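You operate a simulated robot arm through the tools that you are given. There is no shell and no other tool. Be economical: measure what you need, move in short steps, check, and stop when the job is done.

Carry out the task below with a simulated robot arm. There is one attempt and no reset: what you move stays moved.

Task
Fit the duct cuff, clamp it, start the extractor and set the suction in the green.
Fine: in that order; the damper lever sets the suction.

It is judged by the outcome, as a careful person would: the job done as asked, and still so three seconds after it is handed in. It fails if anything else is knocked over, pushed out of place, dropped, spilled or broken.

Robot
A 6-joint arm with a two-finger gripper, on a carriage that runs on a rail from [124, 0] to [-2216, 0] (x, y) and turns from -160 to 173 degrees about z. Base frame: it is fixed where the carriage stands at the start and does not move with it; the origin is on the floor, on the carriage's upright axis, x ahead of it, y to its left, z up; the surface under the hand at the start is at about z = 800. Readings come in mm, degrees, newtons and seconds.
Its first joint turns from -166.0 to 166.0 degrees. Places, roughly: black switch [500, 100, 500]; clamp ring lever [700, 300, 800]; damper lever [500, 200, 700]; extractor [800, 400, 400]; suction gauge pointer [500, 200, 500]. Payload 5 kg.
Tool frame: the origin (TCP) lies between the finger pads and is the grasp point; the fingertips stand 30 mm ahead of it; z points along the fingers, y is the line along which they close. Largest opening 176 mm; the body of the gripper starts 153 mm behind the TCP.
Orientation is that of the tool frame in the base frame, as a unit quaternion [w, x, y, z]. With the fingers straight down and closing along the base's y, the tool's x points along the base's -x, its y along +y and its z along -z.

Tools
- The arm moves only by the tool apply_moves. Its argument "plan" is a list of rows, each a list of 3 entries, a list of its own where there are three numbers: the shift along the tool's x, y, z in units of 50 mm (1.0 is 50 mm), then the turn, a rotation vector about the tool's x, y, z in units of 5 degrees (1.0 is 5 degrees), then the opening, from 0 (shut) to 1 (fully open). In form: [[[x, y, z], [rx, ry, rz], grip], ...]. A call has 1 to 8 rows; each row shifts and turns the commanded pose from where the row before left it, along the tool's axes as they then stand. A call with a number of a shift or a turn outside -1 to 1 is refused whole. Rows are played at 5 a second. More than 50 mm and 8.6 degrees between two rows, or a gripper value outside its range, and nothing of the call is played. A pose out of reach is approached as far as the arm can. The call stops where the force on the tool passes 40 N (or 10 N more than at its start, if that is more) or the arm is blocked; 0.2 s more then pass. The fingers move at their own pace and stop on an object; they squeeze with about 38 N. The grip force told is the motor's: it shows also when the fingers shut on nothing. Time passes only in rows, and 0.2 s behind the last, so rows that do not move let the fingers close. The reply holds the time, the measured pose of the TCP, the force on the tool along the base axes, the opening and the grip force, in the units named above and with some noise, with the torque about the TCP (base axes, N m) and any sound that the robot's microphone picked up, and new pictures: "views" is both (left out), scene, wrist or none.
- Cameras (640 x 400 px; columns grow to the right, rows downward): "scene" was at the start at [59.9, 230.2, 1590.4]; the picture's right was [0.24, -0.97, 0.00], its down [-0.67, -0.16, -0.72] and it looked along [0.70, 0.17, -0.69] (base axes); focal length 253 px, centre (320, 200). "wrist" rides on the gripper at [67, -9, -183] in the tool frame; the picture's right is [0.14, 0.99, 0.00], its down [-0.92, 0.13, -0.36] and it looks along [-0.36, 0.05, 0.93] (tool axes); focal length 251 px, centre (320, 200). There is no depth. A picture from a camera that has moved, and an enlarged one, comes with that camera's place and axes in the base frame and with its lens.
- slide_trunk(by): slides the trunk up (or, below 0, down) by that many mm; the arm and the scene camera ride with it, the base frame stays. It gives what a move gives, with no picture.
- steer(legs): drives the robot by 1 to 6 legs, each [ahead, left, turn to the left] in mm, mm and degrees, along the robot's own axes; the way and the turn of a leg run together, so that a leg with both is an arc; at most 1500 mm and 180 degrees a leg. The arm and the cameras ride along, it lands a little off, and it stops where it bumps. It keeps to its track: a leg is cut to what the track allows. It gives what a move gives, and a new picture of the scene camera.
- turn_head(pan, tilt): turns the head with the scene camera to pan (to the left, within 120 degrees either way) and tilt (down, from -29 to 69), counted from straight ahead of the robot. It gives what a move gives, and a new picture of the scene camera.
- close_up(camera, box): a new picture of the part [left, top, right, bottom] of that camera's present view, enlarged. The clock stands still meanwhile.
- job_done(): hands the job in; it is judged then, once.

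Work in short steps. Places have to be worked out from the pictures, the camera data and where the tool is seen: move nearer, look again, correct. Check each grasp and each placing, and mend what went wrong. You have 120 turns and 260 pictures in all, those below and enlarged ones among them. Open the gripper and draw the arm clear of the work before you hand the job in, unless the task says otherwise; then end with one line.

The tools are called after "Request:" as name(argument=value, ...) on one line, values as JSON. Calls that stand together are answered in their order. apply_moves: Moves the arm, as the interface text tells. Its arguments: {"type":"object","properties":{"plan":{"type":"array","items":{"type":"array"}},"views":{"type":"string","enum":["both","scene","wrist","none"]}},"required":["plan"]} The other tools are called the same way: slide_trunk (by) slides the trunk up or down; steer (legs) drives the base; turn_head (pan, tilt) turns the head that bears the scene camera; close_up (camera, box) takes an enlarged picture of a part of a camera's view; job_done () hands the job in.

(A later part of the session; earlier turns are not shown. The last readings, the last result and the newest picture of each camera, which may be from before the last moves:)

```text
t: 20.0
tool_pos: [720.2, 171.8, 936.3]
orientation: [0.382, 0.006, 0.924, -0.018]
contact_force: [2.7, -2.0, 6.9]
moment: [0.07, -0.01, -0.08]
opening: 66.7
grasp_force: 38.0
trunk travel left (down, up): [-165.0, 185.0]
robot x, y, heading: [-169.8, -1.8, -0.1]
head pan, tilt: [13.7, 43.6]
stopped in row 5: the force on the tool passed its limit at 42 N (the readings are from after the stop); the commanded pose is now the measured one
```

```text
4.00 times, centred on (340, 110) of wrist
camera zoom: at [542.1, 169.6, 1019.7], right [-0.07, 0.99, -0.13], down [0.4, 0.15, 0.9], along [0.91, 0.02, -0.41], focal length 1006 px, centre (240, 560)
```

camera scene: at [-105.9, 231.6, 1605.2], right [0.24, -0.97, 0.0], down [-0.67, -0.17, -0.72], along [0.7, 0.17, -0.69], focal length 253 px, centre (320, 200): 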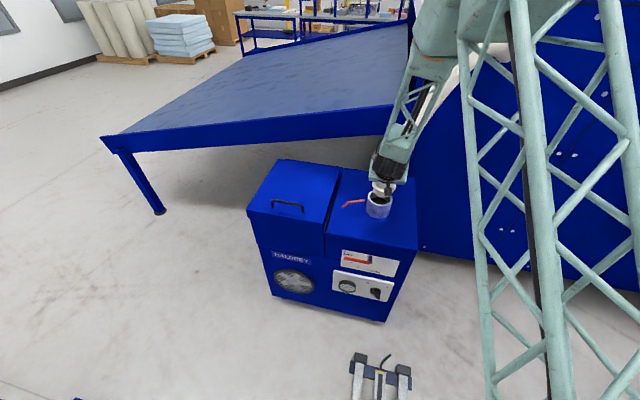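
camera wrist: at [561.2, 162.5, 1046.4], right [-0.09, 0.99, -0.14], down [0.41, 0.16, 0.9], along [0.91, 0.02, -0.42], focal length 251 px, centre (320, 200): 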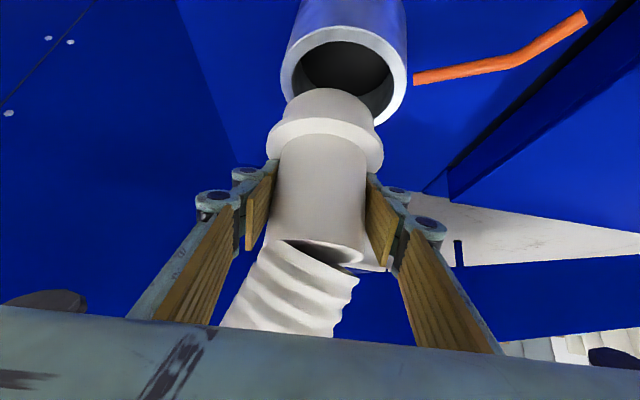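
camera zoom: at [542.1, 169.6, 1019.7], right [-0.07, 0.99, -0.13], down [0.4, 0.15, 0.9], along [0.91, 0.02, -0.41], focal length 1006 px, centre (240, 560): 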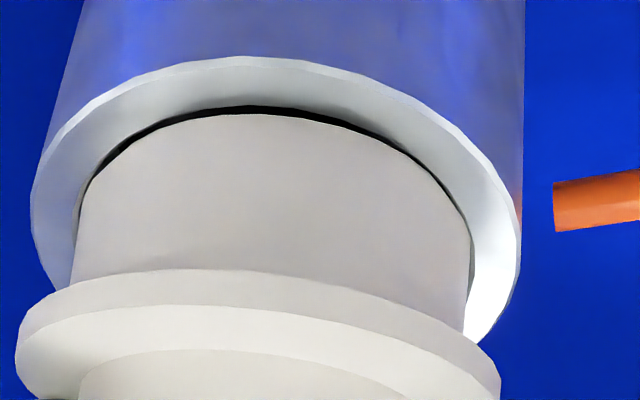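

Almost concentric now with a thin gap all round, slightly wider at the front. I'll nudge -1.5 in x, restore tilt and push down more.

Request:
apply_moves(plan=[[[0.0, 0.0, -0.04], [0, 0.12, 0], 0.2], [[0, 0, 0], [0, 0, 0], 0.2], [[0.04, 0, 0.04], [0, 0, 0], 0.2], [[0.04, 0, 0.04], [0, 0, 0], 0.2], [[0.04, 0, 0.04], [0, 0, 0], 0.2], [[0.04, 0, 0.04], [0, 0, 0], 0.2], [[0, 0, 0], [0, 0, 0], 0.2]], views="none")

Request:
close_up(camera="scene", box=[360, 180, 410, 210])

Request:
close_up(camera="wrist", box=[240, 50, 440, 175])

```text
t: 21.1
tool_pos: [719.7, 172.0, 935.6]
orientation: [0.38, 0.007, 0.925, -0.018]
contact_force: [4.3, -2.2, 5.6]
moment: [0.06, -0.06, -0.07]
opening: 66.6
grasp_force: 37.6
trunk travel left (down, up): [-165.0, 185.0]
robot x, y, heading: [-166.0, -0.1, 0.1]
head pan, tilt: [13.7, 43.6]
stopped in row 5: the force on the tool passed its limit at 42 N (the readings are from after the stop); the commanded pose is now the measured one
```

```text
12.80 times, centred on (385, 195) of scene
camera zoom: at [-106.1, 230.0, 1605.1], right [0.24, -0.97, 0.0], down [-0.67, -0.16, -0.72], along [0.7, 0.17, -0.69], focal length 3243 px, centre (-512, 264)
```

zoom: 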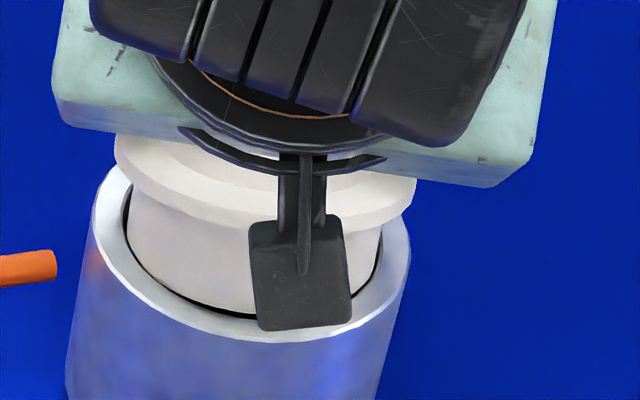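

```text
3.20 times, centred on (340, 112) of wrist
camera zoom: at [543.4, 169.4, 1019.3], right [-0.07, 0.99, -0.13], down [0.41, 0.14, 0.9], along [0.91, 0.02, -0.41], focal length 805 px, centre (256, 480)
```

zoom: 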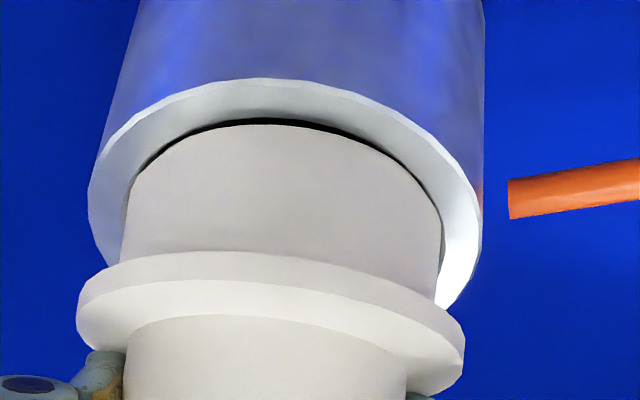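

As I push down, more of the spigot's side shows, so the cuff is rotating in the grip (top toward +x) rather than entering. I'll lift 25 mm to see its true tilt.

Request:
apply_moves(plan=[[[-0.18, 0, -0.18], [0, 0, 0], 0.1], [[-0.18, 0, -0.18], [0, 0, 0], 0.1], [[0, 0, 0], [0, 0, 0], 0.1]])

Request:
close_up(camera="scene", box=[350, 165, 414, 205])

Request:
close_up(camera="wrist", box=[240, 50, 440, 175])

```text
t: 21.9
tool_pos: [720.4, 171.8, 961.2]
orientation: [0.379, 0.006, 0.925, -0.018]
contact_force: [0.2, -0.3, -2.0]
moment: [0.01, 0.0, 0.03]
opening: 66.4
grasp_force: 37.7
trunk travel left (down, up): [-165.0, 185.0]
robot x, y, heading: [-165.4, -0.0, 0.1]
head pan, tilt: [13.7, 43.6]
camera scene: at [-106.2, 230.1, 1605.4], right [0.24, -0.97, 0.0], down [-0.67, -0.16, -0.72], along [0.7, 0.17, -0.69], focal length 253 px, centre (320, 200)
camera wrist: at [543.3, 169.7, 1044.2], right [-0.07, 0.99, -0.13], down [0.41, 0.15, 0.9], along [0.91, 0.02, -0.41], focal length 251 px, centre (320, 200)
```

scene: 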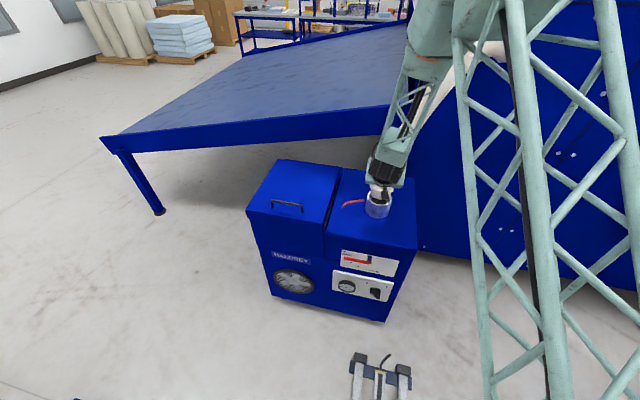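
wrist: 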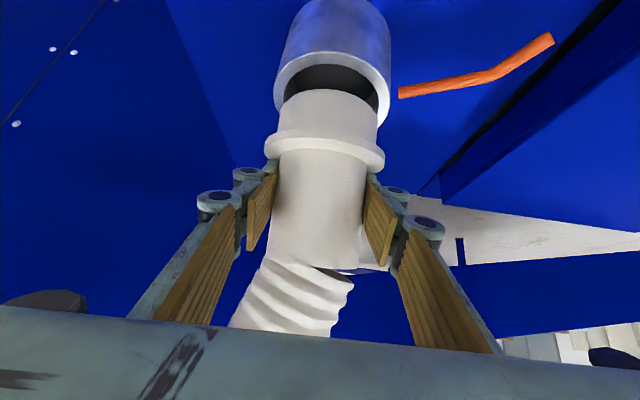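

```text
10.00 times, centred on (382, 185) of scene
camera zoom: at [-106.2, 230.1, 1605.4], right [0.24, -0.97, 0.0], down [-0.67, -0.16, -0.72], along [0.7, 0.17, -0.69], focal length 2534 px, centre (-300, 350)
```

zoom: 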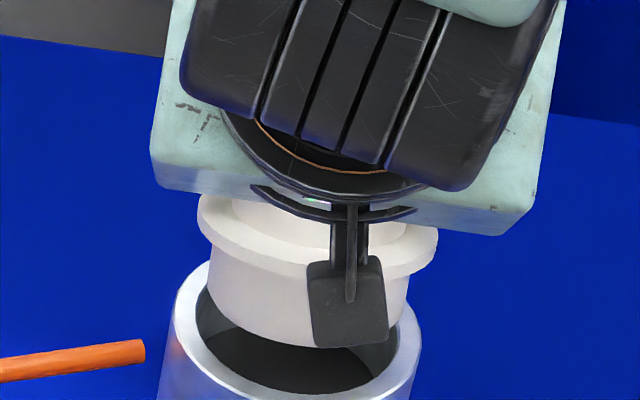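

```text
3.20 times, centred on (340, 112) of wrist
camera zoom: at [543.3, 169.7, 1044.2], right [-0.07, 0.99, -0.13], down [0.41, 0.15, 0.9], along [0.91, 0.02, -0.41], focal length 805 px, centre (256, 480)
```

zoom: 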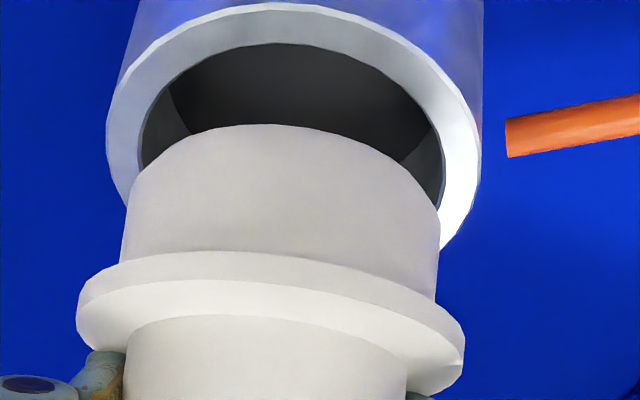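

The cuff has tilted about 19° in the grip (top toward +x), because its front edge caught the front rim. I'll compensate by tilting the hand a further 19° so the cuff is vertical again.

Request:
apply_moves(plan=[[[-0.1, 0, -0.1], [0, -0.95, 0], 0.1], [[0, 0, 0], [0, -0.95, 0], 0.1], [[0, 0, 0], [0, -0.95, 0], 0.1], [[0, 0, 0], [0, -0.95, 0], 0.1], [[0, 0, 0], [0, 0, 0], 0.1]])

Request:
close_up(camera="scene", box=[350, 165, 414, 205])

```text
t: 23.1
tool_pos: [739.6, 185.7, 986.5]
orientation: [0.521, -0.004, 0.853, -0.036]
contact_force: [0.9, 0.7, -2.5]
moment: [-0.02, 0.03, -0.04]
opening: 66.2
grasp_force: 38.2
out of reach, approached as far as the arm can: row 3, 4
trunk travel left (down, up): [-165.0, 185.0]
robot x, y, heading: [-166.8, 0.2, 0.0]
head pan, tilt: [13.7, 43.6]
camera scene: at [-105.9, 230.5, 1605.3], right [0.24, -0.97, 0.0], down [-0.67, -0.16, -0.72], along [0.7, 0.17, -0.69], focal length 253 px, centre (320, 200)
camera wrist: at [545.9, 184.6, 1010.7], right [-0.03, 0.98, -0.19], down [0.1, 0.19, 0.98], along [0.99, 0.01, -0.11], focal length 251 px, centre (320, 200)
```

scene: 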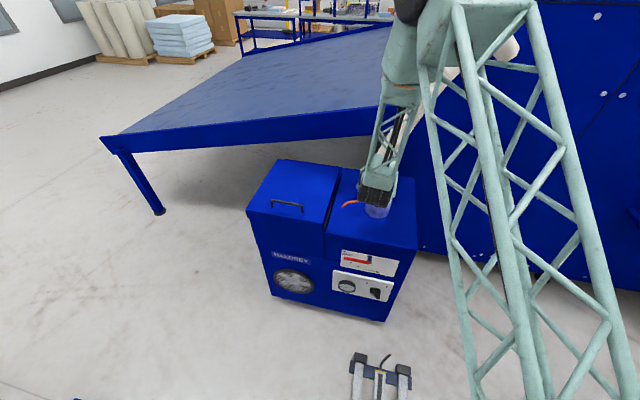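
wrist: 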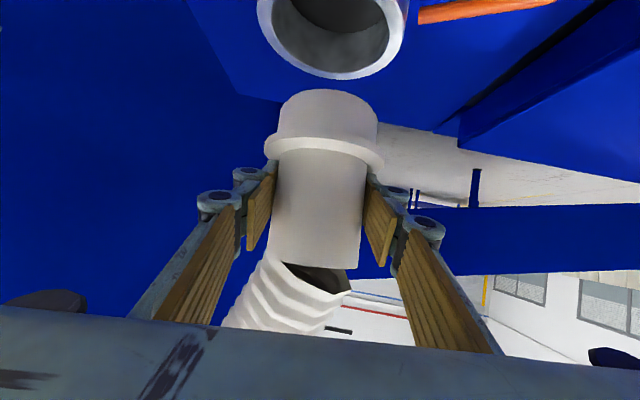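

```text
10.00 times, centred on (382, 185) of scene
camera zoom: at [-105.9, 230.5, 1605.3], right [0.24, -0.97, 0.0], down [-0.67, -0.16, -0.72], along [0.7, 0.17, -0.69], focal length 2534 px, centre (-300, 350)
```

zoom: 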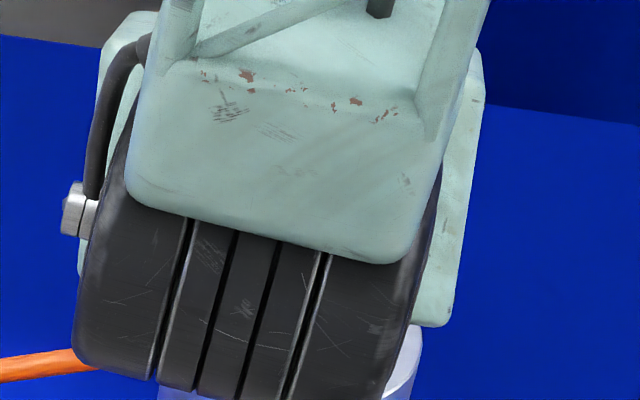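

Tilt reached ≈63° but at the arm's limit, with TCP offset and 4° of roll. I'll raise the arm about 95 mm and lower the trunk by the same, making the forearm less steep, and correct the roll.

Request:
apply_moves(plan=[[[-0.85, 0, -0.44], [0, 0, 0], 0.1], [[-0.85, 0, -0.44], [0, 0, 0], 0.1], [[0, 0, 0], [-0.17, 0, 0.34], 0.1], [[0, 0, 0], [-0.17, 0, 0.34], 0.1], [[0, 0, 0], [0, 0, 0], 0.1]], views="none")

Request:
slide_trunk(by=-95)

Request:
apply_moves(plan=[[[0, 0, 0], [0, 0, 0], 0.1]])

```text
t: 24.3
tool_pos: [740.4, 190.0, 1084.8]
orientation: [0.524, 0.011, 0.851, -0.01]
contact_force: [0.5, 0.3, -1.6]
moment: [0.01, -0.02, -0.01]
opening: 66.4
grasp_force: 38.1
trunk travel left (down, up): [-165.0, 185.0]
robot x, y, heading: [-164.0, -1.5, 0.0]
head pan, tilt: [13.7, 43.6]
```

```text
t: 25.6
tool_pos: [740.6, 189.0, 990.1]
orientation: [0.525, 0.011, 0.851, -0.01]
contact_force: [-0.5, -0.3, -1.9]
moment: [-0.01, 0.04, 0.01]
opening: 66.1
grasp_force: 38.1
trunk travel left (down, up): [-70.0, 280.0]
robot x, y, heading: [-164.3, -0.3, 0.2]
head pan, tilt: [13.7, 43.6]
```

```text
t: 25.9
tool_pos: [740.2, 189.9, 989.7]
orientation: [0.525, 0.01, 0.851, -0.01]
contact_force: [-0.6, -0.7, -1.9]
moment: [-0.01, -0.02, 0.01]
opening: 66.4
grasp_force: 37.4
trunk travel left (down, up): [-70.0, 280.0]
robot x, y, heading: [-165.6, 0.7, 0.2]
head pan, tilt: [13.7, 43.6]
camera scene: at [-106.0, 230.3, 1510.4], right [0.24, -0.97, 0.0], down [-0.67, -0.16, -0.72], along [0.7, 0.17, -0.69], focal length 253 px, centre (320, 200)
camera wrist: at [545.8, 185.7, 1011.9], right [-0.03, 0.99, -0.13], down [0.09, 0.13, 0.99], along [0.99, 0.02, -0.1], focal length 251 px, centre (320, 200)
```

scene: 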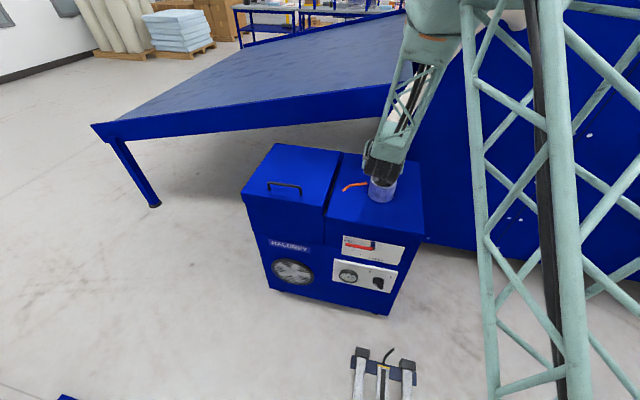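
wrist: 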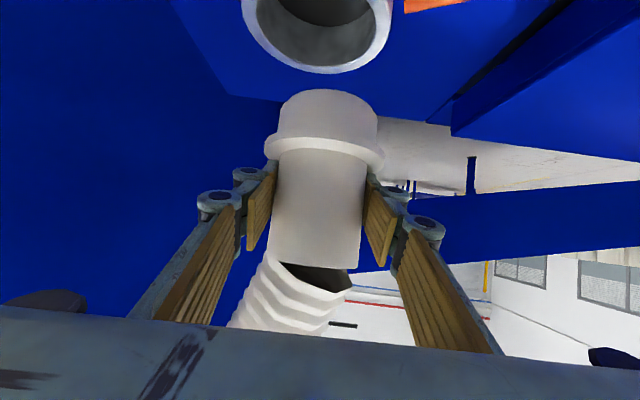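

Now tilt is 63° without roll. I'll check cuff verticality with a close-up.

Request:
close_up(camera="wrist", box=[220, 0, 420, 280])

Request:
close_up(camera="wrist", box=[240, 80, 400, 180])

```text
1.43 times, centred on (320, 140) of wrist
camera zoom: at [545.8, 185.7, 1011.9], right [-0.03, 0.99, -0.13], down [0.09, 0.13, 0.99], along [0.99, 0.02, -0.1], focal length 359 px, centre (320, 286)
```

zoom: 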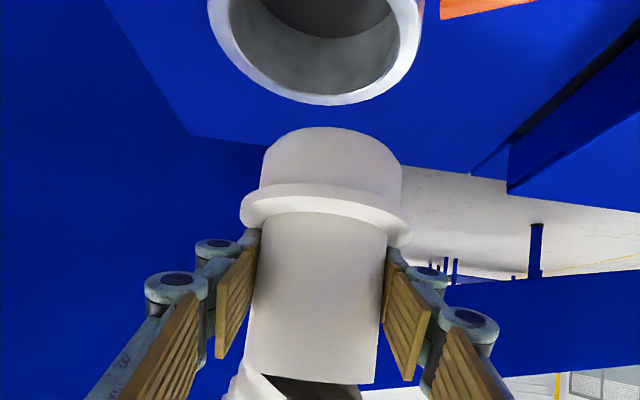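

```text
4.00 times, centred on (320, 130) of wrist
camera zoom: at [545.8, 185.7, 1011.9], right [-0.03, 0.99, -0.13], down [0.09, 0.13, 0.99], along [0.99, 0.02, -0.1], focal length 1006 px, centre (320, 480)
```

zoom: 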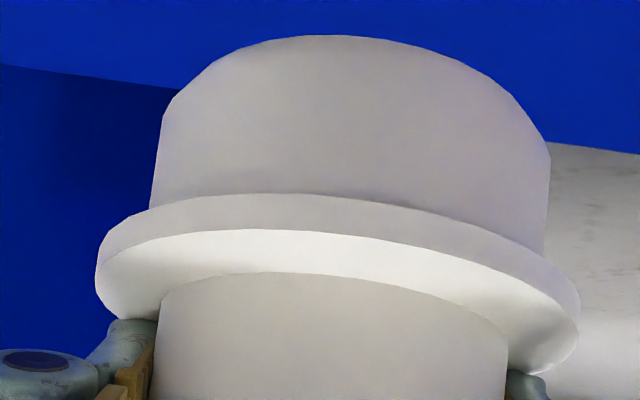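

The cuff is now vertical within ~1.5°. Same-camera comparison: cuff axis ≈[731,188], flange ≈958; port ≈[702,171], rim ≈867. I'll shift [-27,-17] and lower 25 mm, then compare again.

Request:
apply_moves(plan=[[[0.35, -0.17, -0.18], [0, 0, 0], 0.1], [[0.35, -0.17, -0.18], [0, 0, 0], 0.1], [[0, 0, 0], [0, 0, 0], 0.1]])

Request:
close_up(camera="wrist", box=[240, 0, 400, 180])

```text
t: 26.8
tool_pos: [714.9, 180.8, 977.4]
orientation: [0.522, 0.009, 0.853, -0.02]
contact_force: [0.7, 0.2, -2.5]
moment: [0.0, 0.0, -0.02]
opening: 66.2
grasp_force: 38.0
out of reach, approached as far as the arm can: row 1, 2
trunk travel left (down, up): [-70.0, 280.0]
robot x, y, heading: [-166.3, -2.7, -0.2]
head pan, tilt: [13.7, 43.6]
camera scene: at [-106.0, 230.3, 1510.4], right [0.24, -0.97, 0.0], down [-0.67, -0.16, -0.72], along [0.7, 0.17, -0.69], focal length 253 px, centre (320, 200)
camera wrist: at [522.0, 179.1, 1002.1], right [-0.03, 0.99, -0.15], down [0.1, 0.15, 0.98], along [0.99, 0.01, -0.11], focal length 251 px, centre (320, 200)
```

scene: 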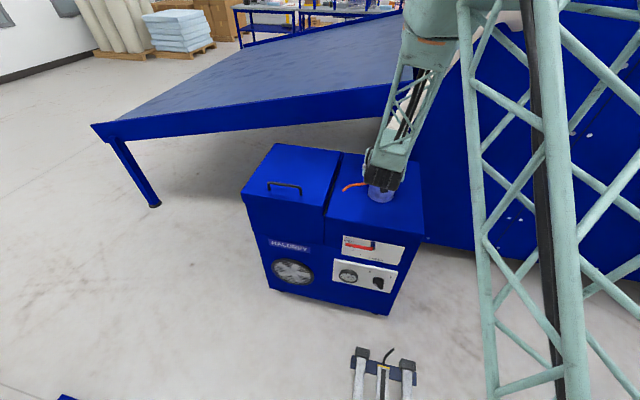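
wrist: 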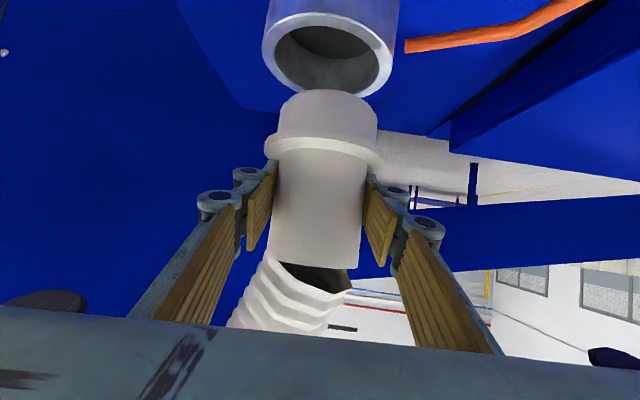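

```text
2.22 times, centred on (320, 90) of wrist
camera zoom: at [522.0, 179.1, 1002.1], right [-0.03, 0.99, -0.15], down [0.1, 0.15, 0.98], along [0.99, 0.01, -0.11], focal length 559 px, centre (320, 444)
```

zoom: 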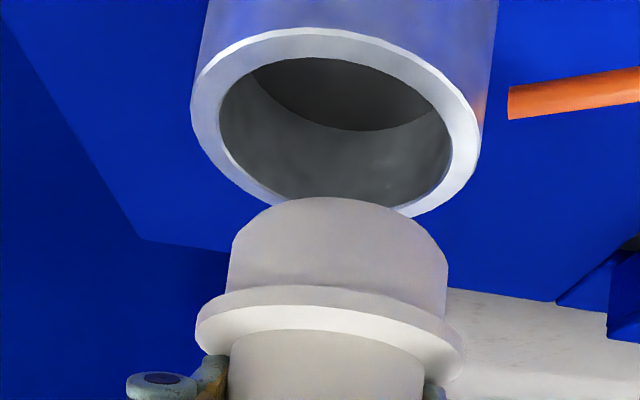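

The arm sits at its near limit again, so I'll extend it 45 mm forward and drive the carriage back by the same amount to regain room.

Request:
apply_moves(plan=[[[-0.2, 0, 0.4], [0, 0, 0], 0.1], [[-0.2, 0, 0.4], [0, 0, 0], 0.1], [[0, 0, 0], [0, 0, 0], 0.1]], views="none")

Request:
steer(legs=[[-45, 0, 0]])

Request:
close_up(camera="wrist", box=[240, 0, 400, 180])

```text
t: 27.6
tool_pos: [761.1, 179.9, 977.5]
orientation: [0.524, 0.011, 0.852, -0.012]
contact_force: [0.0, -0.3, -2.1]
moment: [0.02, -0.03, 0.04]
opening: 66.1
grasp_force: 38.0
trunk travel left (down, up): [-70.0, 280.0]
robot x, y, heading: [-168.0, 4.3, 0.1]
head pan, tilt: [13.7, 43.6]
```

```text
t: 28.5
tool_pos: [716.9, 178.7, 977.5]
orientation: [0.524, 0.011, 0.851, -0.011]
contact_force: [-0.7, 0.1, -2.7]
moment: [-0.03, -0.08, 0.0]
opening: 66.2
grasp_force: 37.6
trunk travel left (down, up): [-70.0, 280.0]
robot x, y, heading: [-213.2, -2.2, -0.1]
head pan, tilt: [13.7, 43.6]
camera scene: at [-150.6, 230.3, 1510.4], right [0.24, -0.97, 0.0], down [-0.67, -0.16, -0.72], along [0.7, 0.17, -0.69], focal length 253 px, centre (320, 200)
```

scene: 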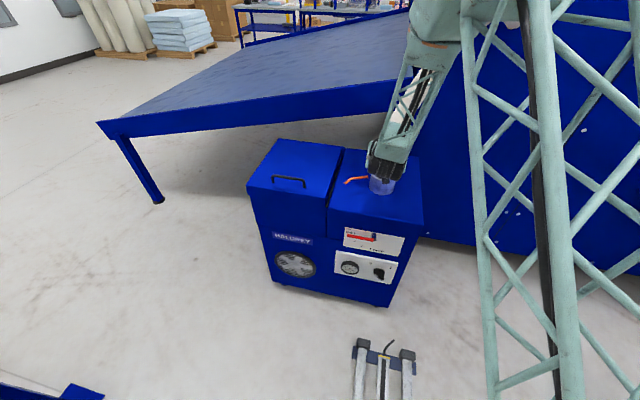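

```text
2.22 times, centred on (320, 90) of wrist
camera zoom: at [522.1, 176.3, 1000.9], right [-0.03, 0.99, -0.13], down [0.1, 0.13, 0.99], along [0.99, 0.02, -0.1], focal length 559 px, centre (320, 444)
```

zoom: 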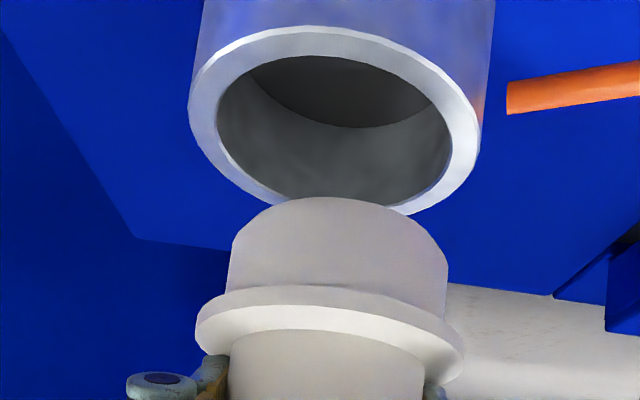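

Estimate: x aligned within a few mm, y needs -8, spigot end about 44 mm above the rim. I'll shift y with the arm and lower 32 mm with the trunk.

Request:
apply_moves(plan=[[[0, -0.16, 0], [0, 0, 0], 0.1], [[0, 0, 0], [0, 0, 0], 0.1]], views="none")

Request:
slide_trunk(by=-32)

Request:
close_up(camera="wrist", box=[240, 20, 400, 140])

Request:
close_up(camera="scene", box=[350, 145, 414, 205])

```text
t: 29.1
tool_pos: [714.9, 171.4, 977.9]
orientation: [0.524, 0.01, 0.852, -0.013]
contact_force: [0.3, -0.5, -2.9]
moment: [0.01, 0.05, 0.02]
opening: 66.1
grasp_force: 38.7
trunk travel left (down, up): [-70.0, 280.0]
robot x, y, heading: [-210.1, -1.1, 0.1]
head pan, tilt: [13.7, 43.6]
```

```text
t: 29.8
tool_pos: [716.5, 171.3, 947.0]
orientation: [0.524, 0.01, 0.852, -0.013]
contact_force: [0.2, 0.0, -2.2]
moment: [-0.03, 0.04, -0.03]
opening: 66.0
grasp_force: 37.9
trunk travel left (down, up): [-38.0, 312.0]
robot x, y, heading: [-214.8, 0.6, -0.0]
head pan, tilt: [13.7, 43.6]
```

```text
3.33 times, centred on (320, 80) of wrist
camera zoom: at [521.3, 168.7, 969.9], right [-0.03, 0.99, -0.13], down [0.1, 0.14, 0.99], along [0.99, 0.02, -0.1], focal length 838 px, centre (320, 600)
```

zoom: 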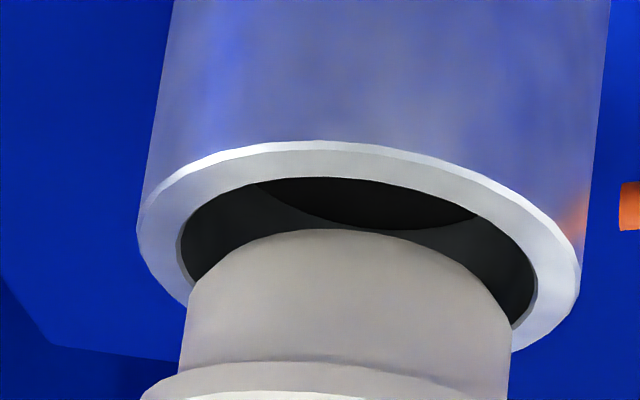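

```text
6.67 times, centred on (382, 175) of scene
camera zoom: at [-151.1, 230.2, 1478.4], right [0.24, -0.97, 0.0], down [-0.67, -0.16, -0.72], along [0.7, 0.17, -0.69], focal length 1689 px, centre (-93, 367)
```

zoom: 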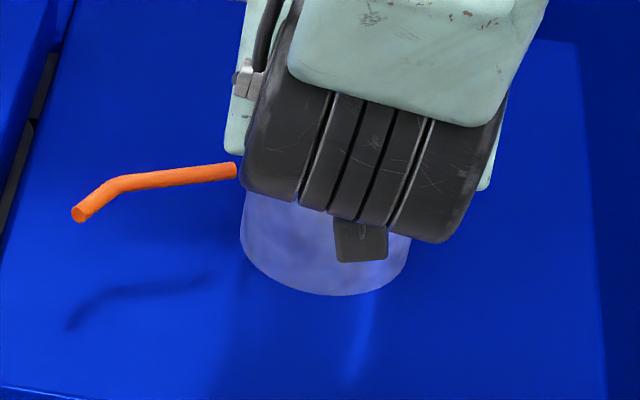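

Spigot end is laterally aligned (within 0.5 mm in y) and about 12 mm above the rim. I'll lower 11 mm by trunk and inspect.

Request:
slide_trunk(by=-11)

Request:
close_up(camera="wrist", box=[240, 20, 400, 140])

```text
t: 30.5
tool_pos: [717.7, 171.5, 942.6]
orientation: [0.529, 0.011, 0.849, -0.012]
contact_force: [3.1, 1.1, 9.3]
moment: [0.46, -0.55, -0.04]
opening: 66.3
grasp_force: 38.0
trunk travel left (down, up): [-27.0, 323.0]
robot x, y, heading: [-210.1, 0.6, -0.0]
head pan, tilt: [13.7, 43.6]
stopped: the force on the tool passed its limit at 40 N (the readings are from after the stop); the commanded pose is now the measured one
```

```text
3.33 times, centred on (320, 80) of wrist
camera zoom: at [523.4, 169.1, 963.3], right [-0.03, 0.99, -0.13], down [0.08, 0.13, 0.99], along [1.0, 0.02, -0.09], focal length 838 px, centre (320, 600)
```

zoom: 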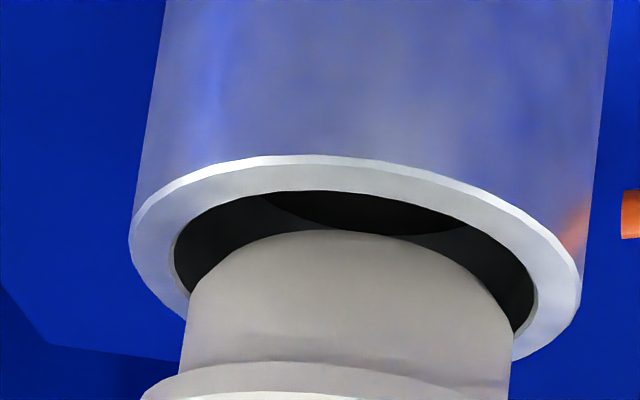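

Rechecking scale (flange 98 mm, spigot about 80 mm from the independent scene measurement), the cuff is actually farther: end ≈[723,171,870] against the rim at [713.6,171,865]. The back edge touches the back rim, matching the torque. I'll raise 7 mm and shift -9.5 in x.

Request:
apply_moves(plan=[[[-0.12, 0, -0.06], [0, 0, 0], 0.1], [[0.085, -0.01, -0.17], [0, 0, 0], 0.1], [[0, 0, 0], [0, 0, 0], 0.1]], views="none")

Request:
close_up(camera="wrist", box=[240, 30, 400, 180])

```text
t: 31.3
tool_pos: [707.7, 172.0, 948.0]
orientation: [0.528, 0.011, 0.849, -0.013]
contact_force: [-0.1, -0.7, -1.5]
moment: [0.02, 0.02, 0.01]
opening: 66.3
grasp_force: 37.4
trunk travel left (down, up): [-27.0, 323.0]
robot x, y, heading: [-209.7, 1.8, -0.4]
head pan, tilt: [13.7, 43.6]
```

```text
2.67 times, centred on (320, 105) of wrist
camera zoom: at [513.8, 168.3, 969.0], right [-0.03, 0.99, -0.13], down [0.09, 0.14, 0.99], along [1.0, 0.02, -0.09], focal length 670 px, centre (320, 453)
```

zoom: 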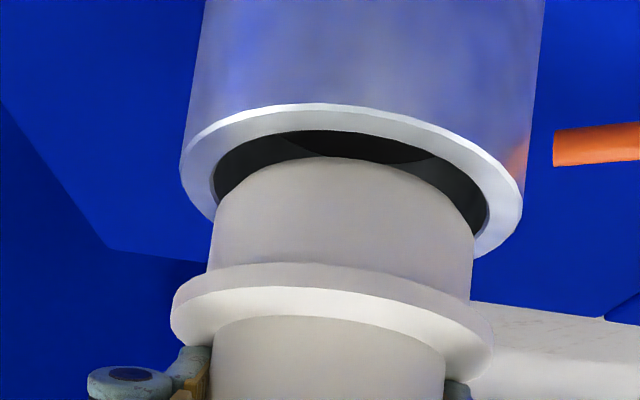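

Now it measures as aligned in x, needs +1 mm in y, and the end is ~10 mm above the rim. Descending slowly 15 mm.

Request:
apply_moves(plan=[[[0.054, 0.02, 0.026], [0, 0, 0], 0.1], [[0.054, 0, 0.026], [0, 0, 0], 0.1], [[0.054, 0, 0.026], [0, 0, 0], 0.1], [[0.054, 0, 0.026], [0, 0, 0], 0.1], [[0.054, 0, 0.026], [0, 0, 0], 0.1], [[0, 0, 0], [0, 0, 0], 0.1]], views="none")

Request:
close_up(camera="wrist", box=[240, 30, 400, 180])

```text
t: 32.7
tool_pos: [707.4, 172.3, 932.5]
orientation: [0.526, 0.01, 0.85, -0.016]
contact_force: [2.1, -4.0, 1.3]
moment: [-0.14, -0.07, -0.02]
opening: 66.1
grasp_force: 38.2
trunk travel left (down, up): [-27.0, 323.0]
robot x, y, heading: [-211.1, -1.9, 0.5]
head pan, tilt: [13.7, 43.6]
```

```text
2.67 times, centred on (320, 105) of wrist
camera zoom: at [513.9, 170.3, 954.8], right [-0.03, 0.99, -0.14], down [0.09, 0.14, 0.99], along [1.0, 0.01, -0.09], focal length 670 px, centre (320, 453)
```

zoom: 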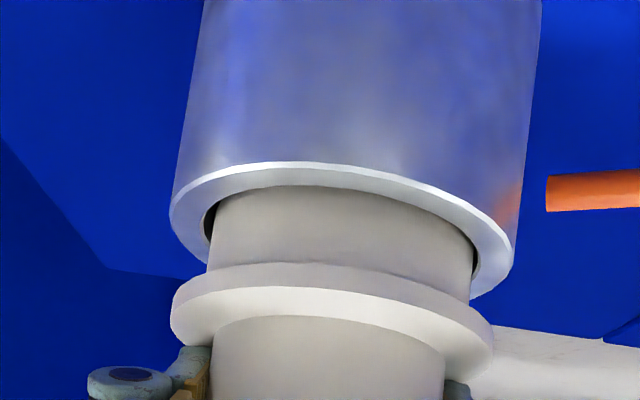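

It's entering. A small side force shows contact on +y, so I'll ease -1 mm in y and continue down until the flange seats.

Request:
apply_moves(plan=[[[0.05, -0.02, 0.036], [0, 0, 0], 0.1], [[0.054, 0, 0.026], [0, 0, 0], 0.1], [[0.054, 0, 0.026], [0, 0, 0], 0.1], [[0.054, 0, 0.026], [0, 0, 0], 0.1], [[0.054, 0, 0.026], [0, 0, 0], 0.1], [[0.054, 0, 0.026], [0, 0, 0], 0.1], [[0.054, 0, 0.026], [0, 0, 0], 0.1], [[0, 0, 0], [0, 0, 0], 0.1]], views="none")

Request:
close_up(camera="wrist", box=[240, 30, 400, 180])

```text
t: 34.5
tool_pos: [712.6, 173.2, 919.5]
orientation: [0.526, 0.011, 0.85, -0.018]
contact_force: [-23.5, -27.0, 8.4]
moment: [-1.34, 1.11, -0.29]
opening: 66.1
grasp_force: 37.9
out of reach, approached as far as the arm can: row 4, 6
trunk travel left (down, up): [-27.0, 323.0]
robot x, y, heading: [-207.6, 2.5, -0.1]
head pan, tilt: [13.7, 43.6]
```

```text
2.67 times, centred on (320, 105) of wrist
camera zoom: at [518.2, 172.8, 941.3], right [-0.02, 0.99, -0.14], down [0.09, 0.14, 0.99], along [1.0, 0.01, -0.09], focal length 670 px, centre (320, 453)
```

zoom: 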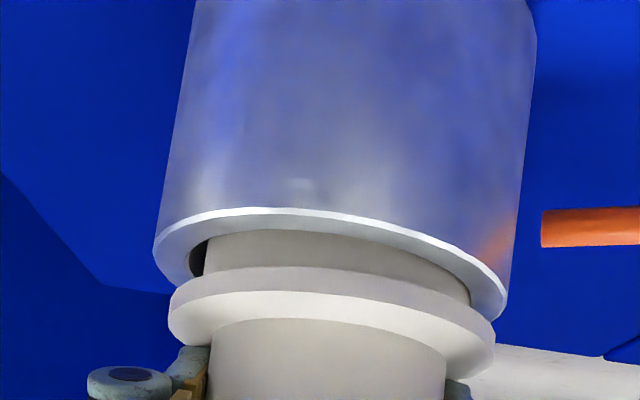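

The arm reached its limit and drifted sideways (side forces). I'll bring the commanded pose back up to where it's reachable, then finish lowering with the trunk.

Request:
apply_moves(plan=[[[-0.13, 0, -0.063], [0, 0, 0], 0.1], [[-0.13, 0, -0.063], [0, 0, 0], 0.1], [[0, 0, 0], [0, 0, 0], 0.1]], views="none")

```text
t: 35.3
tool_pos: [713.0, 175.6, 931.7]
orientation: [0.526, 0.011, 0.85, -0.015]
contact_force: [-19.7, -18.5, -12.0]
moment: [-1.08, 1.11, -0.15]
opening: 66.7
grasp_force: 38.4
trunk travel left (down, up): [-27.0, 323.0]
robot x, y, heading: [-212.5, -0.8, 0.1]
head pan, tilt: [13.7, 43.6]
```

The wall pushes the cuff toward -x and -y, so I'll shift -4 in x and -3 in y to relieve it.

Request:
apply_moves(plan=[[[0.018, -0.03, -0.036], [0, 0, 0], 0.1], [[0.018, -0.03, -0.036], [0, 0, 0], 0.1], [[0, 0, 0], [0, 0, 0], 0.1]], views="none")

Request:
close_up(camera="wrist", box=[240, 30, 400, 180])

```text
t: 36.1
tool_pos: [710.1, 175.3, 934.6]
orientation: [0.527, 0.009, 0.85, -0.015]
contact_force: [4.3, 1.7, 0.9]
moment: [-0.08, -0.42, -0.08]
opening: 66.1
grasp_force: 38.4
trunk travel left (down, up): [-27.0, 323.0]
robot x, y, heading: [-209.7, -0.7, 0.2]
head pan, tilt: [13.7, 43.6]
```

```text
2.67 times, centred on (320, 105) of wrist
camera zoom: at [515.6, 172.9, 955.1], right [-0.03, 0.99, -0.14], down [0.09, 0.14, 0.99], along [1.0, 0.02, -0.09], focal length 670 px, centre (320, 453)
```

zoom: 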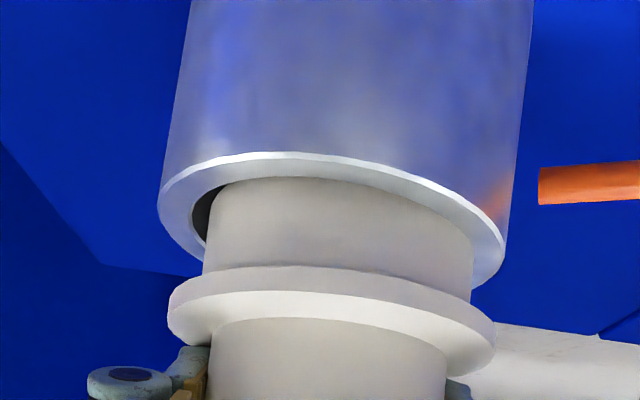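

Side force is relieved, and a gap shows at -y. I'll shift -3 in y, then lower with the trunk.

Request:
apply_moves(plan=[[[0, -0.06, 0], [0, 0, 0], 0.1], [[0, 0, 0], [0, 0, 0], 0.1]], views="none")

Request:
slide_trunk(by=-13)

Request:
close_up(camera="wrist", box=[240, 30, 400, 180])

```text
t: 36.7
tool_pos: [708.4, 172.0, 932.2]
orientation: [0.527, 0.009, 0.85, -0.016]
contact_force: [4.5, 3.2, 1.8]
moment: [0.1, -0.17, 0.05]
opening: 66.2
grasp_force: 38.2
trunk travel left (down, up): [-27.0, 323.0]
robot x, y, heading: [-213.1, 0.7, 0.0]
head pan, tilt: [13.7, 43.6]
```

```text
t: 37.3
tool_pos: [708.8, 171.4, 917.0]
orientation: [0.525, 0.01, 0.851, -0.016]
contact_force: [3.2, 3.4, -5.3]
moment: [0.09, -0.12, 0.06]
opening: 66.2
grasp_force: 37.6
trunk travel left (down, up): [-14.0, 336.0]
robot x, y, heading: [-207.3, -0.2, 0.1]
head pan, tilt: [13.7, 43.6]
```

```text
2.67 times, centred on (320, 105) of wrist
camera zoom: at [514.6, 169.0, 939.9], right [-0.03, 0.99, -0.14], down [0.09, 0.14, 0.99], along [1.0, 0.01, -0.1], focal length 670 px, centre (320, 453)
```

zoom: 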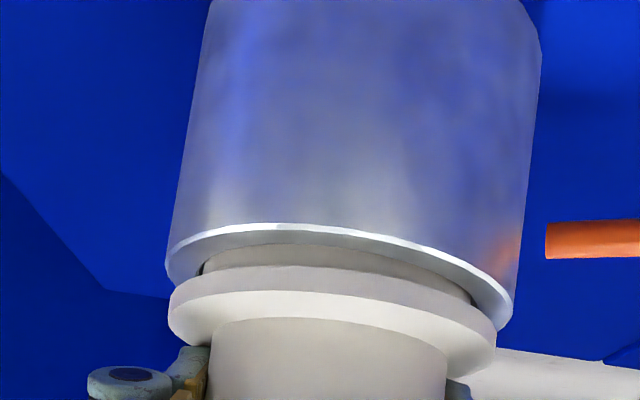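

It slides freely, about 6–8 mm to go. Lowering further until it seats.

Request:
slide_trunk(by=-10)

Request:
close_up(camera="wrist", box=[240, 30, 400, 180])

```text
t: 37.9
tool_pos: [708.5, 170.4, 909.8]
orientation: [0.527, 0.01, 0.85, -0.016]
contact_force: [-1.5, 1.4, 8.4]
moment: [0.3, 0.12, 0.1]
opening: 66.1
grasp_force: 38.1
trunk travel left (down, up): [-4.0, 346.0]
robot x, y, heading: [-210.8, 1.4, 0.2]
head pan, tilt: [13.7, 43.6]
```

```text
2.67 times, centred on (320, 105) of wrist
camera zoom: at [514.7, 168.8, 931.8], right [-0.03, 0.99, -0.14], down [0.09, 0.14, 0.99], along [1.0, 0.01, -0.09], focal length 670 px, centre (320, 453)
```

zoom: 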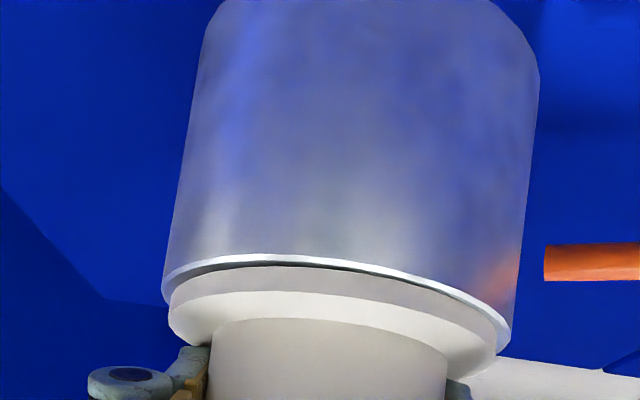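

The flange is practically on the rim. I'll press the last few mm with the trunk and check.

Request:
slide_trunk(by=-3.5)

Request:
close_up(camera="wrist", box=[260, 80, 380, 170])

```text
t: 38.4
tool_pos: [708.9, 170.9, 909.7]
orientation: [0.528, 0.012, 0.849, -0.017]
contact_force: [-2.4, -0.6, 27.0]
moment: [1.0, 0.29, 0.19]
opening: 66.1
grasp_force: 38.1
trunk travel left (down, up): [-1.0, 349.0]
robot x, y, heading: [-211.1, -1.8, 0.1]
head pan, tilt: [13.7, 43.6]
```

```text
4.44 times, centred on (320, 125) of wrist
camera zoom: at [514.8, 168.6, 929.7], right [-0.03, 0.99, -0.14], down [0.09, 0.14, 0.99], along [1.0, 0.01, -0.09], focal length 1118 px, centre (320, 533)
```

zoom: 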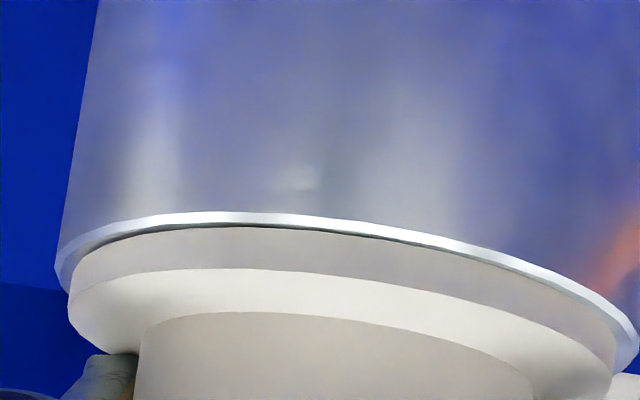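

Seated with 27 N. I'll relieve the pressure, open the fingers moderately and back away along the tool axis.

Request:
slide_trunk(by=2.5)

Request:
apply_moves(plan=[[[0, 0, 0], [0, 0, 0], 0.5], [[0, 0, 0], [0, 0, 0], 0.6], [[0, 0, 0], [0, 0, 0], 0.65], [[0, 0, 0], [0, 0, 0], 0.65]])

```text
t: 38.9
tool_pos: [708.1, 170.6, 907.7]
orientation: [0.527, 0.01, 0.85, -0.016]
contact_force: [7.1, -0.6, 17.6]
moment: [0.79, -0.63, -0.03]
opening: 66.4
grasp_force: 38.3
trunk travel left (down, up): [-3.0, 347.0]
robot x, y, heading: [-209.7, -0.1, 0.0]
head pan, tilt: [13.7, 43.6]
```

```text
t: 39.9
tool_pos: [709.7, 171.0, 907.7]
orientation: [0.526, 0.009, 0.85, -0.016]
contact_force: [0.2, 0.4, 0.2]
moment: [-0.01, 0.01, 0.03]
opening: 114.2
grasp_force: 0.1
trunk travel left (down, up): [-3.0, 347.0]
robot x, y, heading: [-212.0, 2.5, 0.1]
head pan, tilt: [13.7, 43.6]
camera scene: at [-151.3, 230.2, 1443.4], right [0.24, -0.97, 0.0], down [-0.67, -0.16, -0.72], along [0.7, 0.17, -0.69], focal length 253 px, centre (320, 200)
camera wrist: at [514.6, 168.9, 929.8], right [-0.03, 0.99, -0.14], down [0.09, 0.14, 0.99], along [1.0, 0.01, -0.09], focal length 251 px, centre (320, 200)
```

scene: 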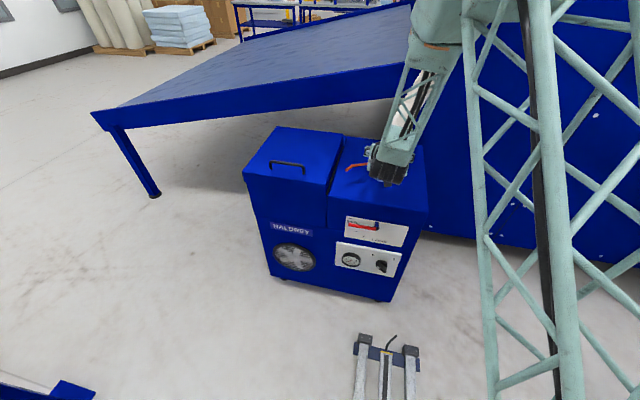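
wrist: 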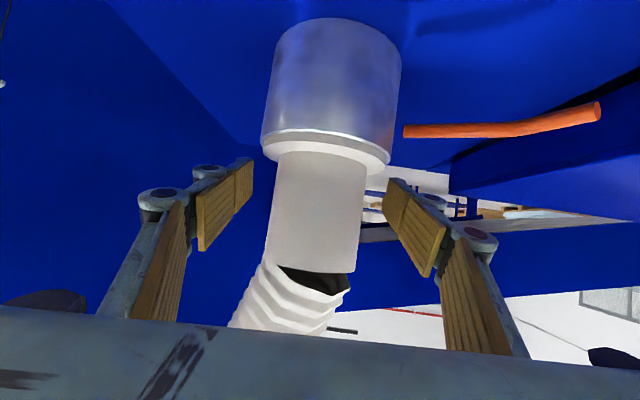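

Released; the cuff sits flush on the port. I'll drive back so the fingers clear horizontally, then inspect the lever and panel.

Request:
steer(legs=[[-200, 0, 0]])

Request:
slide_trunk(by=150)

Request:
turn_head(pan=0, tilt=35)

```text
t: 41.5
tool_pos: [512.3, 171.1, 907.2]
orientation: [0.526, 0.01, 0.85, -0.016]
contact_force: [-0.9, -0.3, -1.0]
moment: [-0.01, -0.02, -0.01]
opening: 114.4
grasp_force: 0.0
trunk travel left (down, up): [-3.0, 347.0]
robot x, y, heading: [-406.9, -2.6, -0.0]
head pan, tilt: [13.7, 43.6]
camera scene: at [-347.5, 230.2, 1443.4], right [0.24, -0.97, 0.0], down [-0.67, -0.16, -0.72], along [0.7, 0.17, -0.69], focal length 253 px, centre (320, 200)
```

scene: 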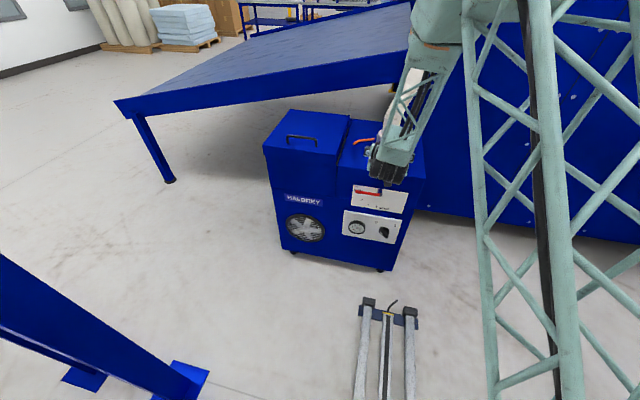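

```text
t: 43.3
tool_pos: [513.9, 171.2, 1057.5]
orientation: [0.526, 0.01, 0.85, -0.017]
contact_force: [0.3, 0.3, -0.3]
moment: [0.0, 0.0, -0.01]
opening: 114.2
grasp_force: 0.0
trunk travel left (down, up): [-153.0, 197.0]
robot x, y, heading: [-409.5, -2.1, 0.1]
head pan, tilt: [13.7, 43.6]
```

```text
t: 44.1
tool_pos: [512.8, 170.0, 1058.5]
orientation: [0.527, 0.01, 0.85, -0.016]
contact_force: [-0.4, -0.5, 0.1]
moment: [0.01, -0.01, 0.0]
opening: 114.3
grasp_force: 0.0
trunk travel left (down, up): [-153.0, 197.0]
robot x, y, heading: [-409.3, -1.6, -0.0]
head pan, tilt: [0.0, 35.0]
camera scene: at [-339.7, 210.7, 1606.2], right [0.0, -1.0, 0.0], down [-0.57, 0.0, -0.82], along [0.82, 0.0, -0.57], focal length 253 px, centre (320, 200)
```

scene: 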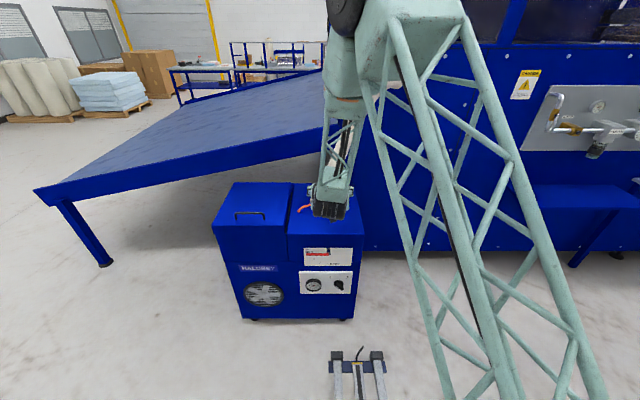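

Now I'll rotate the hand back to pointing down, staying well clear above.

Request:
apply_moves(plan=[[[0, 0, 0], [0, 1, 0], 0.65], [[0, 0, 0], [0, 1, 0], 0.65], [[0, 0, 0], [0, 1, 0], 0.65], [[0, 0, 0], [0, 1, 0], 0.65], [[0, 0, 0], [0, 1, 0], 0.65], [[0, 0, 0], [0, 1, 0], 0.65]], views="none")

Request:
apply_moves(plan=[[[0, 0, 0], [0, 1, 0], 0.3], [[0, 0, 0], [0, 1, 0], 0.3], [[0, 0, 0], [0, 1, 0], 0.3], [[0, 0, 0], [0, 1, 0], 0.3], [[0, 0, 0], [0, 1, 0], 0.3], [[0, 0, 0], [0, 1, 0], 0.3], [[0, 0, 0], [0, 0.65, 0], 0.3]])

```text
t: 45.5
tool_pos: [524.8, 169.7, 1067.6]
orientation: [0.307, -0.035, 0.95, -0.03]
contact_force: [-2.2, 0.4, -1.7]
moment: [0.02, -0.45, 0.04]
opening: 114.5
grasp_force: 0.0
trunk travel left (down, up): [-153.0, 197.0]
robot x, y, heading: [-407.8, -1.2, 0.1]
head pan, tilt: [0.0, 35.0]
```

```text
t: 47.1
tool_pos: [513.1, 171.0, 1057.6]
orientation: [0.001, 0.018, 1.0, -0.009]
contact_force: [0.5, -0.3, 0.1]
moment: [-0.01, -0.01, 0.0]
opening: 53.0
grasp_force: 0.0
trunk travel left (down, up): [-153.0, 197.0]
robot x, y, heading: [-408.1, 2.3, 0.2]
head pan, tilt: [0.0, 35.0]
camera scene: at [-339.5, 210.8, 1606.1], right [0.0, -1.0, 0.0], down [-0.57, 0.0, -0.82], along [0.82, 0.0, -0.57], focal length 253 px, centre (320, 200)
camera wrist: at [445.1, 167.2, 1240.5], right [-0.1, 0.99, -0.02], down [0.93, 0.1, 0.36], along [0.36, 0.02, -0.93], focal length 251 px, centre (320, 200)
```

scene: 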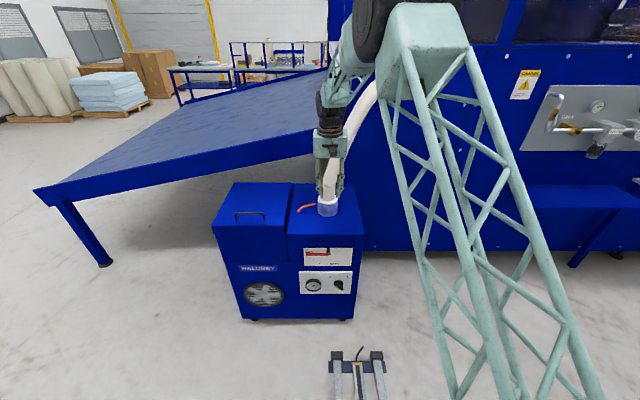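
wrist: 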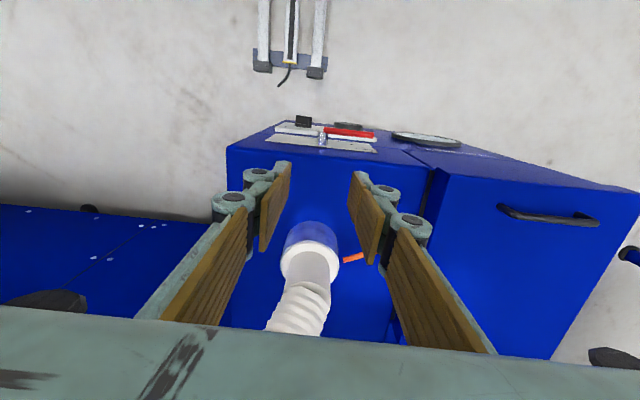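

Good views. Close-ups of cuff/lever and of the panel.

Request:
close_up(camera="scene", box=[280, 180, 370, 230])

Request:
close_up(camera="scene", box=[290, 240, 370, 300])

Request:
close_up(camera="wrist", box=[220, 100, 420, 290])

```text
7.11 times, centred on (325, 205) of scene
camera zoom: at [-339.5, 210.8, 1606.1], right [0.0, -1.0, 0.0], down [-0.57, 0.0, -0.82], along [0.82, 0.0, -0.57], focal length 1802 px, centre (284, 164)
```

zoom: 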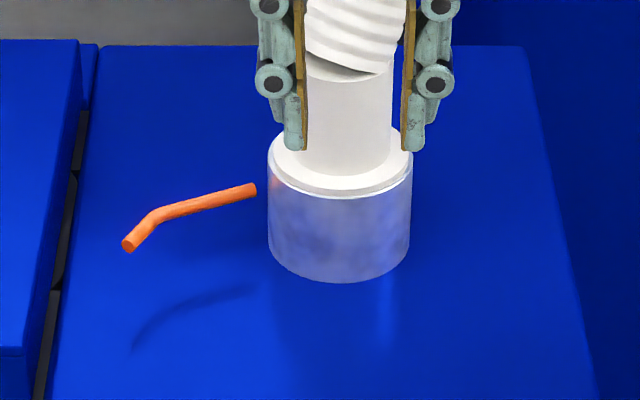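

```text
6.67 times, centred on (330, 270) of scene
camera zoom: at [-339.5, 210.8, 1606.1], right [0.0, -1.0, 0.0], down [-0.57, 0.0, -0.82], along [0.82, 0.0, -0.57], focal length 1689 px, centre (253, -267)
```

zoom: 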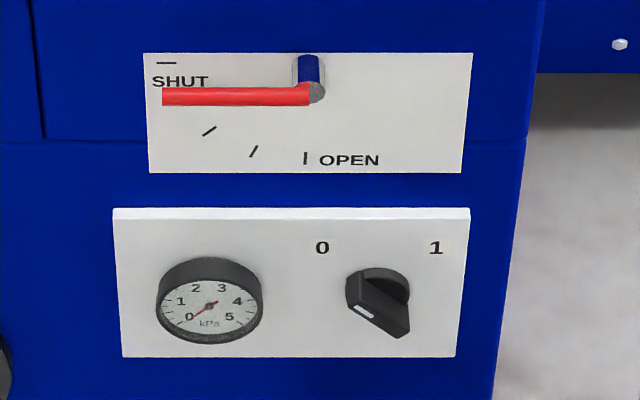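

```text
2.11 times, centred on (320, 195) of wrist
camera zoom: at [445.1, 167.2, 1240.5], right [-0.1, 0.99, -0.02], down [0.93, 0.1, 0.36], along [0.36, 0.02, -0.93], focal length 529 px, centre (320, 210)
```

zoom: 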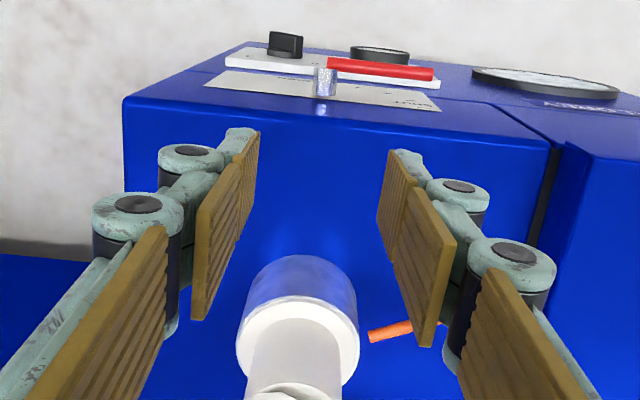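

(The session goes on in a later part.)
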